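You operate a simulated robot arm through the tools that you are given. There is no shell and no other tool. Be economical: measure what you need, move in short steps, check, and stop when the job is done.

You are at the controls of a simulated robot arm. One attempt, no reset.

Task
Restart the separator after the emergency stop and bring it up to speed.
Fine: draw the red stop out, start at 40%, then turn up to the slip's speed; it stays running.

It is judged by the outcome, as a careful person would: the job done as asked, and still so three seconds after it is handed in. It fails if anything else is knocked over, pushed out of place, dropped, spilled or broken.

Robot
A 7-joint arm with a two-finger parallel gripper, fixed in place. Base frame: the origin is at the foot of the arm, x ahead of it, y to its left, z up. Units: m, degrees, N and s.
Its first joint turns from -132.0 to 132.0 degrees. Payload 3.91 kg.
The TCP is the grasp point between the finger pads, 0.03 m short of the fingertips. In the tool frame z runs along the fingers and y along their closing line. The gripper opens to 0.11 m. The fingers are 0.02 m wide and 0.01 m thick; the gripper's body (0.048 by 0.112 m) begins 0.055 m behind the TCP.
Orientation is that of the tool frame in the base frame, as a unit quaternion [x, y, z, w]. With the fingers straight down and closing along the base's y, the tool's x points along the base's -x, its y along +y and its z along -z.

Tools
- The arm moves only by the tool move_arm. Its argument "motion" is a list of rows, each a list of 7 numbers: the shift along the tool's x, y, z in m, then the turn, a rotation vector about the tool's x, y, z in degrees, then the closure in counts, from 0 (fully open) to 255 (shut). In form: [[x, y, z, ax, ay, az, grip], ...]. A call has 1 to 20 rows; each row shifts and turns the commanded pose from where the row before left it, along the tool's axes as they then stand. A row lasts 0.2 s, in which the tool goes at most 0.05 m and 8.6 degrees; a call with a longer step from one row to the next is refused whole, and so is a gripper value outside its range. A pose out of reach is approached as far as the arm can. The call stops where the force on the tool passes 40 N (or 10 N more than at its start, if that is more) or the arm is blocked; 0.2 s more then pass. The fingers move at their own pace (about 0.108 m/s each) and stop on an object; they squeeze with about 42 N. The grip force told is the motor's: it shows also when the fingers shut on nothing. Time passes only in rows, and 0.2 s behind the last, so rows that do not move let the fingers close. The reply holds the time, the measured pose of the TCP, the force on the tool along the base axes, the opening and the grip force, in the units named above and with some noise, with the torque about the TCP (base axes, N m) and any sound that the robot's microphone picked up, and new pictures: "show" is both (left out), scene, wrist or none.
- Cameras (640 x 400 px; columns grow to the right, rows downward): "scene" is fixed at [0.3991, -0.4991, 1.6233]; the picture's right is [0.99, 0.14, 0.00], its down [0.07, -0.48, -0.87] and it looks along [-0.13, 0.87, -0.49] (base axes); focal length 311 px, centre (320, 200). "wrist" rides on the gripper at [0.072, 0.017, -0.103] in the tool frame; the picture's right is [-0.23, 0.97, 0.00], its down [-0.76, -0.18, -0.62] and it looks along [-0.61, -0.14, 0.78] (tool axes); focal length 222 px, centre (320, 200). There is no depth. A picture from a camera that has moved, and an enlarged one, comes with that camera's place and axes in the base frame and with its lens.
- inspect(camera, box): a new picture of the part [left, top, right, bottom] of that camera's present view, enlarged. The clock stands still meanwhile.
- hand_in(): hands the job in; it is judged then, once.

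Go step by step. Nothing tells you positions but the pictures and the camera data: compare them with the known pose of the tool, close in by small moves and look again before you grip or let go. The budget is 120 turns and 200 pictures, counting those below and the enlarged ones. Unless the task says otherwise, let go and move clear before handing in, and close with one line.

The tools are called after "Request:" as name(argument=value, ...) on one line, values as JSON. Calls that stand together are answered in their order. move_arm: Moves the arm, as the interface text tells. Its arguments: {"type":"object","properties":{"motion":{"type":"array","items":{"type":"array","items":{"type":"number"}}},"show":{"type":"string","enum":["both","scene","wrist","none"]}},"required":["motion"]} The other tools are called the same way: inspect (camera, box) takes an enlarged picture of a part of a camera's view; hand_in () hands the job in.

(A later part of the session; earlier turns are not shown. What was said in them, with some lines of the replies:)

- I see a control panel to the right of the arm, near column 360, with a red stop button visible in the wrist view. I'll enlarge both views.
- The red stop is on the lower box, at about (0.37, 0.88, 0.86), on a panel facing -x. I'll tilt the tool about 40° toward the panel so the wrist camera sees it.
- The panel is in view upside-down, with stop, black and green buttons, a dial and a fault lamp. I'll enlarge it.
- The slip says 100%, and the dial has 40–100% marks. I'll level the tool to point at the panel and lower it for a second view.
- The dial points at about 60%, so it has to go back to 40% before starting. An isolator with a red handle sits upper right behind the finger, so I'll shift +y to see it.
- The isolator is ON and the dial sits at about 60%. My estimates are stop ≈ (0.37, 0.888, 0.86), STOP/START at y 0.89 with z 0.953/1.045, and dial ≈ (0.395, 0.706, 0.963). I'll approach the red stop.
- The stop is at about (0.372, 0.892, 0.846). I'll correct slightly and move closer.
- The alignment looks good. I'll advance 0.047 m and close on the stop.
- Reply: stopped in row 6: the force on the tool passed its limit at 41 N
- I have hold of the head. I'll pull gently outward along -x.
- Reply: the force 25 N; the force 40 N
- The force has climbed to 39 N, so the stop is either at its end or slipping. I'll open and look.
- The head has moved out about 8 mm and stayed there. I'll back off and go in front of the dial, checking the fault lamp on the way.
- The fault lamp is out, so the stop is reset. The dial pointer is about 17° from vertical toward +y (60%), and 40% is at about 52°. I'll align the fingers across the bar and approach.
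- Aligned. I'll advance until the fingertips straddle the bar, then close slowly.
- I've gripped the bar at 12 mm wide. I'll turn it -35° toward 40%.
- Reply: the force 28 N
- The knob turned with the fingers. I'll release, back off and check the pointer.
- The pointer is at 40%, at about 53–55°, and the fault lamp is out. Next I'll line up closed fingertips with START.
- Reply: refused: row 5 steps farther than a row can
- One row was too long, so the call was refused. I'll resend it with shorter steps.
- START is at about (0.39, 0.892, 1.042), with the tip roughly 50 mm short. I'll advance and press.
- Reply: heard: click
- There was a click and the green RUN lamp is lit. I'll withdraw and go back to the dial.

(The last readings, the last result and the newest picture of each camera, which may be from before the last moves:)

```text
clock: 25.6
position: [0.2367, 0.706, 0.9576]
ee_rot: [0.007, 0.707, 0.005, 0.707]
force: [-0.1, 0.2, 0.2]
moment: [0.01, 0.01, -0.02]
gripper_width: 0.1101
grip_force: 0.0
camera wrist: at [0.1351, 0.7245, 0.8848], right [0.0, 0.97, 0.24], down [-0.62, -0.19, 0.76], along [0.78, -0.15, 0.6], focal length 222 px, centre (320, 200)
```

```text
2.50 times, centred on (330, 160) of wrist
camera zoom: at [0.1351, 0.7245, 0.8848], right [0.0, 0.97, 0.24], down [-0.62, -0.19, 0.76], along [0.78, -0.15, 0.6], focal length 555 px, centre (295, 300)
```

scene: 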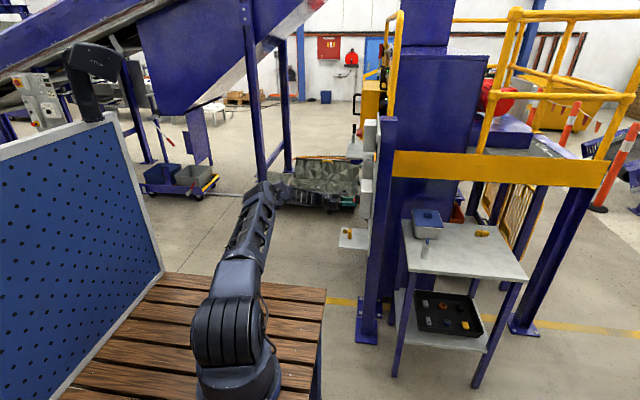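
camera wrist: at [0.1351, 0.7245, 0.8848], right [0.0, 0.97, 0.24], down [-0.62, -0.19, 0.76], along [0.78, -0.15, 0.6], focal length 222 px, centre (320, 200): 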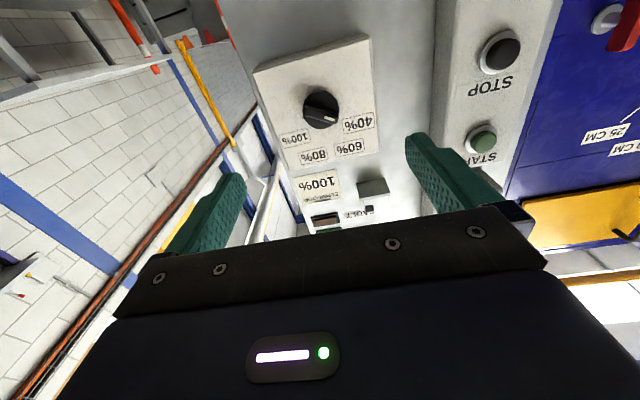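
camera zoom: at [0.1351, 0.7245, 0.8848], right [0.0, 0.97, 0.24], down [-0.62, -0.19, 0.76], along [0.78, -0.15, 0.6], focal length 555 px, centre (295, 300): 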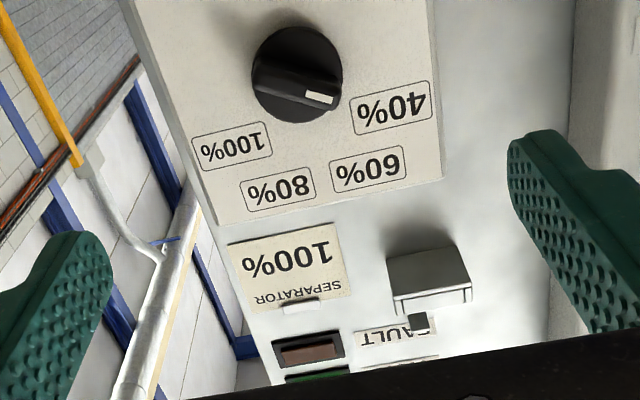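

It is still running. I'll realign to the bar at 52° and close on it.

Request:
move_arm(motion=[[-0.003, -0.0015, 0, 0, 0, -5, 0], [0, 0, 0, 0, 0, -8, 0], [0, 0, 0, 0, 0, -8, 0], [0, 0, 0, 0, 0, -8, 60], [0, 0, 0, 0, 0, -8, 100], [0, 0, 0, 0, 0, -8, 120], [0, 0, 0, 0, 0, -8, 120], [0, 0, 0.04, 0, 0, 0, 120], [0, 0, 0.04, 0, 0, 0, 120], [0, 0, 0, 0, 0, 0, 120]], show="wrist")

Request:
inspect(camera="wrist", box=[220, 60, 420, 220])

```text
clock: 27.8
position: [0.3177, 0.704, 0.9605]
ee_rot: [-0.309, 0.636, -0.311, 0.635]
force: [0.7, 0.4, -0.1]
moment: [0.01, 0.0, -0.01]
gripper_width: 0.0581
grip_force: 0.1
camera wrist: at [0.2152, 0.658, 0.902], right [0.0, 0.78, -0.63], down [-0.62, 0.49, 0.61], along [0.78, 0.39, 0.48], focal length 222 px, centre (320, 200)
```

wrist: 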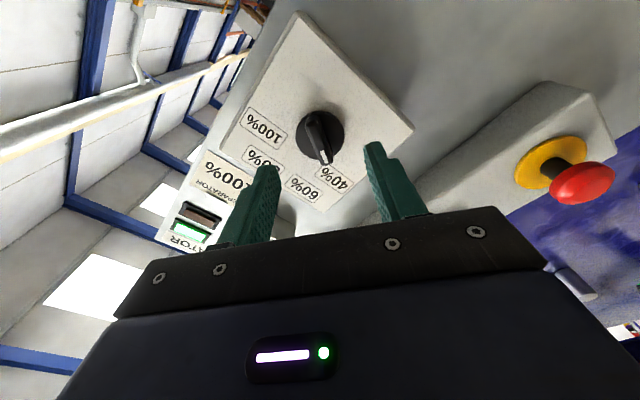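

```text
2.50 times, centred on (320, 140) of wrist
camera zoom: at [0.2152, 0.658, 0.902], right [0.0, 0.78, -0.63], down [-0.62, 0.49, 0.61], along [0.78, 0.39, 0.48], focal length 555 px, centre (320, 350)
```

zoom: 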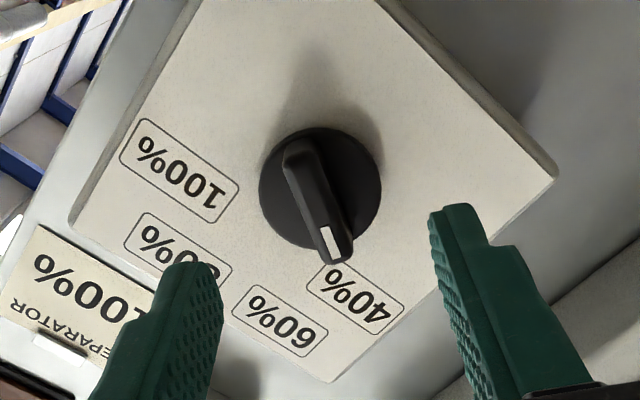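

RUN is green and the pointer is at 40%. I'll grip the bar and start turning up clockwise.

Request:
move_arm(motion=[[0, 0, 0.02, 0, 0, -2, 120], [0, 0, 0.02, 0, 0, 0, 120], [0, 0, 0, 0, 0, 0, 180], [0, 0, 0, 0, 0, 0, 255], [0, 0, 0, 0, 0, 0, 255], [0, 0, 0, 0, 0, 6, 255], [0, 0, 0, 0, 0, 6, 255], [0, 0, 0, 0, 0, 6, 255], [0, 0, 0, 0, 0, 6, 255], [0, 0, 0, 0, 0, 6, 255], [0, 0, 0, 0, 0, 6, 255], [0, 0, 0, 0, 0, 0, 255]], show="wrist")

Request:
inspect(camera="wrist", box=[220, 60, 420, 220])

```text
clock: 30.4
position: [0.3572, 0.7043, 0.9604]
ee_rot: [-0.11, 0.698, -0.111, 0.698]
force: [26.1, 14.3, 12.0]
moment: [-0.06, 0.21, 0.33]
gripper_width: 0.0119
grip_force: 44.7
camera wrist: at [0.2561, 0.699, 0.8858], right [0.0, 1.0, -0.08], down [-0.62, 0.07, 0.78], along [0.78, 0.05, 0.62], focal length 222 px, centre (320, 200)
```

wrist: 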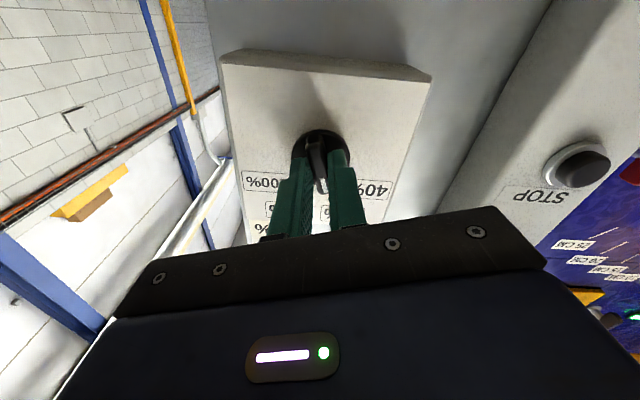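

```text
2.50 times, centred on (320, 140) of wrist
camera zoom: at [0.2561, 0.699, 0.8858], right [0.0, 1.0, -0.08], down [-0.62, 0.07, 0.78], along [0.78, 0.05, 0.62], focal length 555 px, centre (320, 350)
```

zoom: 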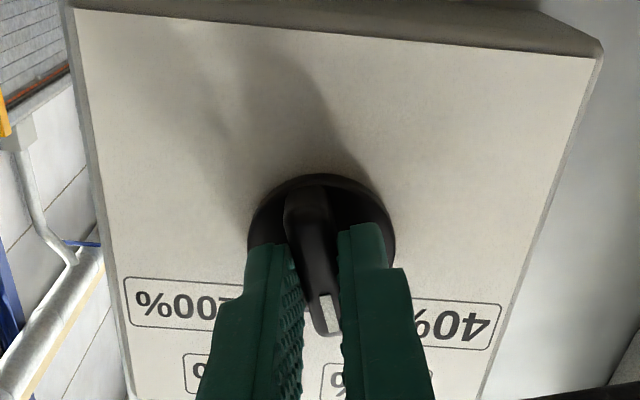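

At 60% now. I'll continue toward 100%.

Request:
move_arm(motion=[[0, 0, 0.001, 0, 0, 6, 255], [0, 0, 0, 0, 0, 6, 255], [0, 0, 0, 0, 0, 6, 255], [0, 0, 0, 0, 0, 6, 255], [0, 0, 0, 0, 0, 6, 255], [0, 0, 0, 0, 0, 6, 255], [0, 0, 0, 0, 0, 6, 255], [0, 0, 0, 0, 0, 6, 255], [0, 0, 0, 0, 0, 6, 255], [0, 0, 0, 0, 0, 6, 255], [0, 0, 0, 0, 0, 6, 255], [0, 0, 0, 0, 0, 5, 255], [0, 0, 0, 0, 0, 0, 255]], show="wrist")

Request:
inspect(camera="wrist", box=[220, 60, 420, 220])

```text
clock: 31.9
position: [0.358, 0.7048, 0.9606]
ee_rot: [0.115, 0.698, 0.113, 0.698]
force: [4.8, 7.8, -5.9]
moment: [-0.01, -0.52, 0.11]
gripper_width: 0.0117
grip_force: 45.0
stopped in row 7: the force on the tool passed its limit at 42 N (the readings are from after the stop); the commanded pose is now the measured one
camera wrist: at [0.2561, 0.7451, 0.8967], right [0.0, 0.85, 0.53], down [-0.62, -0.41, 0.67], along [0.78, -0.33, 0.53], focal length 222 px, centre (320, 200)
```

wrist: 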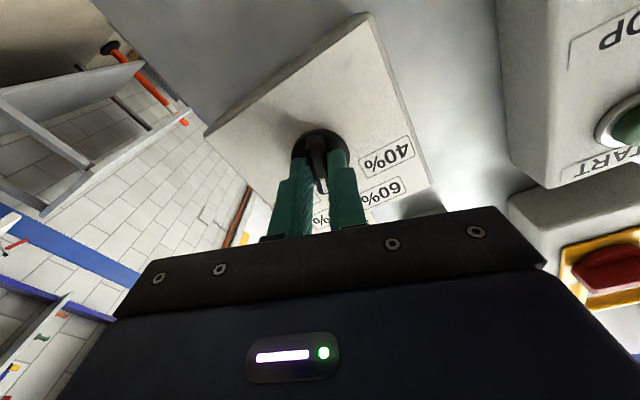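

```text
2.50 times, centred on (320, 140) of wrist
camera zoom: at [0.2561, 0.7451, 0.8967], right [0.0, 0.85, 0.53], down [-0.62, -0.41, 0.67], along [0.78, -0.33, 0.53], focal length 555 px, centre (320, 350)
```

zoom: 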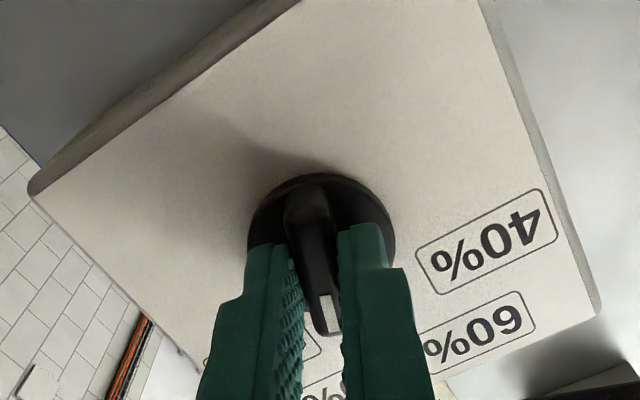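

Now at about 80%. The force came from grip stress and has eased, so I'll continue about 34° more to 100%.

Request:
move_arm(motion=[[0, 0, 0, 0, 0, 5, 255], [0, 0, 0, 0, 0, 5, 255], [0, 0, 0, 0, 0, 5, 255], [0, 0, 0, 0, 0, 5, 255], [0, 0, 0, 0, 0, 5, 255], [0, 0, 0, 0, 0, 5, 255], [0, 0, 0, 0, 0, 4, 255], [0, 0, 0, 0, 0, 0, 255]], show="wrist")

Request:
inspect(camera="wrist", box=[220, 60, 420, 220])

```text
clock: 33.7
position: [0.3576, 0.7067, 0.9612]
ee_rot: [0.314, 0.634, 0.313, 0.634]
force: [7.1, 27.4, 7.1]
moment: [0.01, -0.63, 0.09]
gripper_width: 0.0117
grip_force: 44.9
camera wrist: at [0.2558, 0.7743, 0.9301], right [0.0, 0.41, 0.91], down [-0.62, -0.71, 0.32], along [0.78, -0.57, 0.26], focal length 222 px, centre (320, 200)
```

wrist: 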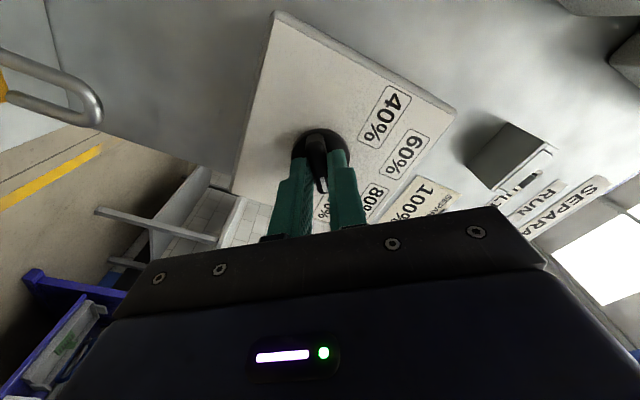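

```text
2.50 times, centred on (320, 140) of wrist
camera zoom: at [0.2558, 0.7743, 0.9301], right [0.0, 0.41, 0.91], down [-0.62, -0.71, 0.32], along [0.78, -0.57, 0.26], focal length 555 px, centre (320, 350)
```

zoom: 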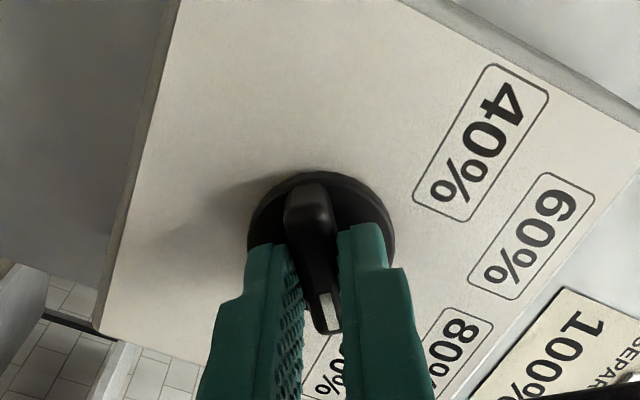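

Tool roll is about 52.6°, which matches the 100% mark. I'll release, back off and check the pointer and lamps.

Request:
move_arm(motion=[[0, 0, 0, 0, 0, 0, 120], [0, 0, 0, 0, 0, 0, 120], [0, 0, -0.04, 0, 0, 0, 60], [0, 0, -0.05, 0, 0, 0, 0], [0, 0, -0.04, 0, 0, -6, 0], [0, 0, -0.03, 0, 0, -8, 0], [0, 0, 0, 0, 0, -8, 0], [0, 0, 0, 0, 0, -8, 0], [0, 0, 0, 0, 0, -8, 0], [0, 0, 0, 0, 0, -8, 0], [0, 0, 0, 0, 0, -6, 0], [0, 0, 0, 0, 0, 0, 0]])

Request:
inspect(camera="wrist", box=[250, 80, 410, 240])

Request:
inspect(camera="scene", box=[300, 110, 400, 260])

```text
clock: 36.3
position: [0.2164, 0.7429, 0.9645]
ee_rot: [0.004, 0.707, 0.003, 0.707]
force: [0.6, -0.3, 0.1]
moment: [-0.05, 0.02, -0.05]
gripper_width: 0.1099
grip_force: 0.1
out of reach, approached as far as the arm can: row 3, 4
camera wrist: at [0.1141, 0.7603, 0.8905], right [0.0, 0.97, 0.24], down [-0.62, -0.18, 0.76], along [0.78, -0.15, 0.61], focal length 222 px, centre (320, 200)
```

scene: 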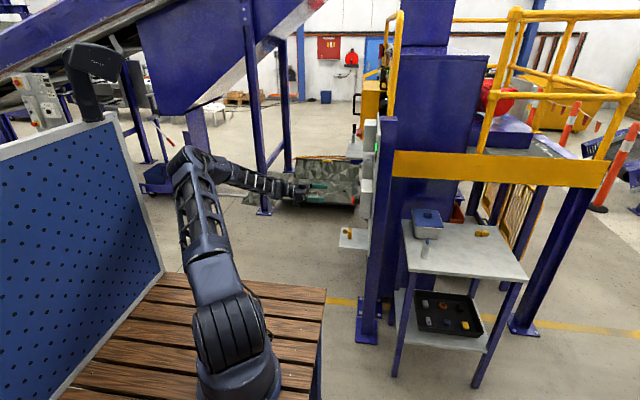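
wrist: 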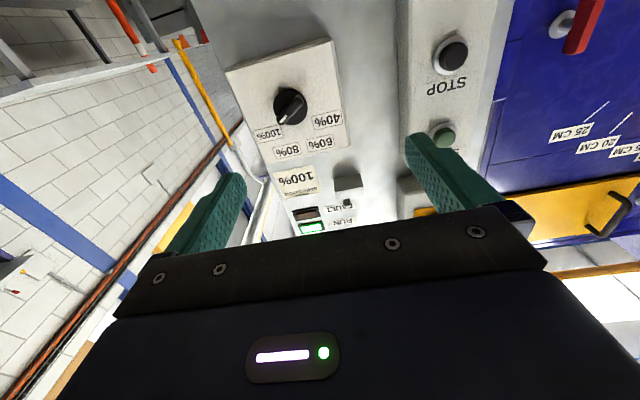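

```text
2.50 times, centred on (330, 160) of wrist
camera zoom: at [0.1141, 0.7603, 0.8905], right [0.0, 0.97, 0.24], down [-0.62, -0.18, 0.76], along [0.78, -0.15, 0.61], focal length 555 px, centre (295, 300)
```

zoom: 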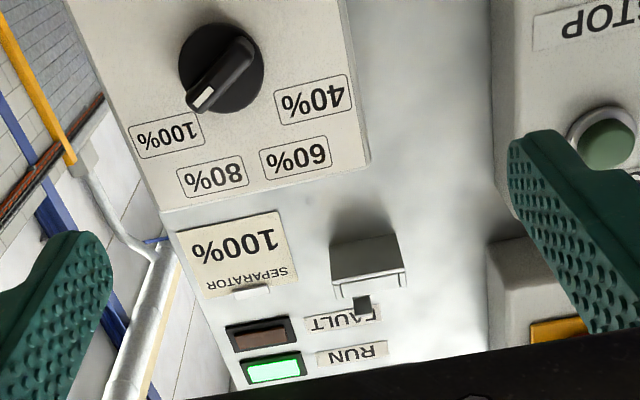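

```text
2.67 times, centred on (350, 185) of scene
camera zoom: at [0.3991, -0.4991, 1.6233], right [0.99, 0.14, 0.0], down [0.07, -0.48, -0.87], along [-0.13, 0.87, -0.49], focal length 829 px, centre (240, 240)
```

zoom: 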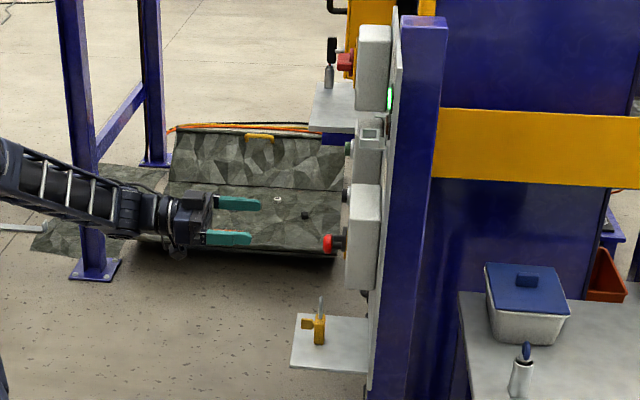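

RUN is lit and FAULT is out. The arm shifted sideways while backing off, so I'll check the pointer more closely.

Request:
inspect(camera="wrist", box=[250, 70, 350, 160])

Request:
move_arm(motion=[[0, -0.037, 0.02, 0, 0, 0, 0], [0, 0, 0, 0, 0, 0, 0]], show="none")

Request:
inspect(camera="wrist", box=[270, 60, 390, 160])

```text
4.44 times, centred on (300, 115) of wrist
camera zoom: at [0.1141, 0.7603, 0.8905], right [0.0, 0.97, 0.24], down [-0.62, -0.18, 0.76], along [0.78, -0.15, 0.61], focal length 987 px, centre (409, 578)
```

zoom: 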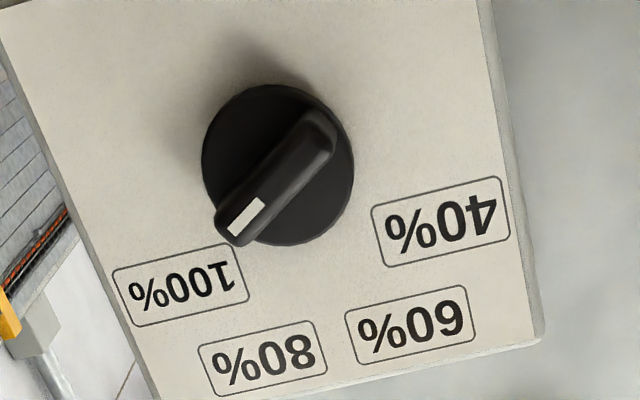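

```text
clock: 36.9
position: [0.2351, 0.7039, 0.9627]
ee_rot: [0.004, 0.707, 0.004, 0.707]
force: [0.2, -1.0, -1.0]
moment: [0.0, -0.01, -0.01]
gripper_width: 0.11
grip_force: 0.0
```

```text
4.00 times, centred on (330, 110) of wrist
camera zoom: at [0.134, 0.7231, 0.8902], right [0.0, 0.97, 0.24], down [-0.62, -0.18, 0.76], along [0.78, -0.15, 0.61], focal length 888 px, centre (280, 560)
```

zoom: 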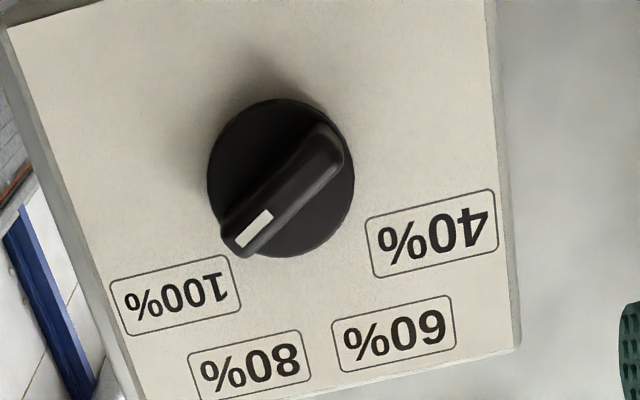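

The pointer is at 100%, mirroring its measured angle at 40%. I'll back away and do one last check.

Request:
move_arm(motion=[[0, 0, -0.04, 0, 0, 0, 0], [0, 0, -0.04, 0, 0, 0, 0], [0, 0, 0, 0, 0, 0, 0], [0, 0, 0, 0, 0, 0, 0], [0, 0, 0, 0, 0, 0, 0]], show="wrist")

Request:
inspect(camera="wrist", box=[250, 40, 450, 220])

```text
clock: 38.1
position: [0.1566, 0.705, 0.9628]
ee_rot: [0.005, 0.707, 0.003, 0.707]
force: [-0.5, -0.6, 0.0]
moment: [0.01, 0.0, -0.03]
gripper_width: 0.1101
grip_force: 0.1
camera wrist: at [0.0541, 0.7232, 0.89], right [0.0, 0.97, 0.24], down [-0.62, -0.18, 0.76], along [0.78, -0.15, 0.61], focal length 222 px, centre (320, 200)
```

wrist: 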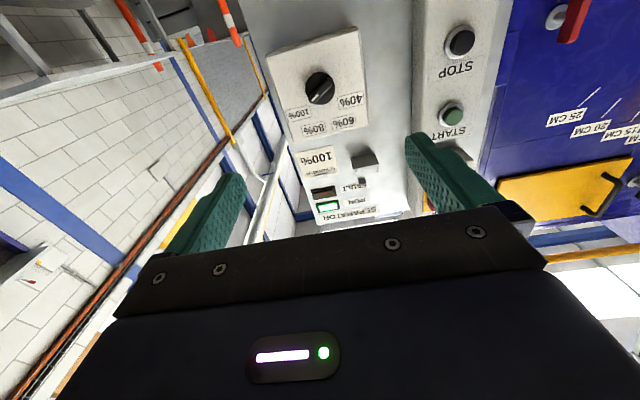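

```text
2.22 times, centred on (350, 130) of wrist
camera zoom: at [0.0541, 0.7232, 0.89], right [0.0, 0.97, 0.24], down [-0.62, -0.18, 0.76], along [0.78, -0.15, 0.61], focal length 494 px, centre (253, 356)
```

zoom: 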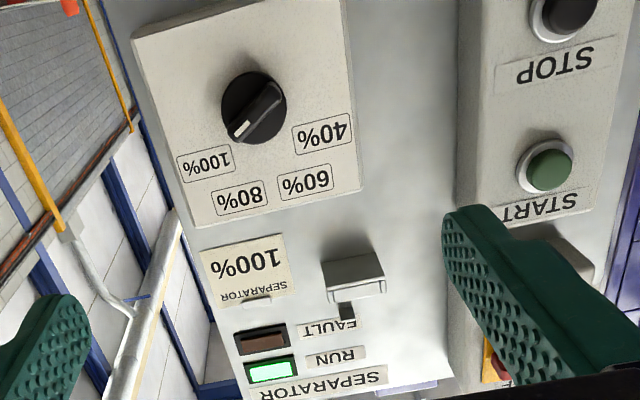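

RUN is lit, FAULT is out, the dial is at 100% and the arm is clear, so I'm handing in.

Request:
hand_in()

```text
The job is handed in.
```

The separator is running again: I drew the red stop out, started it at 40% and turned it up to the slip's 100%, and RUN was still lit with FAULT out just before hand-in.
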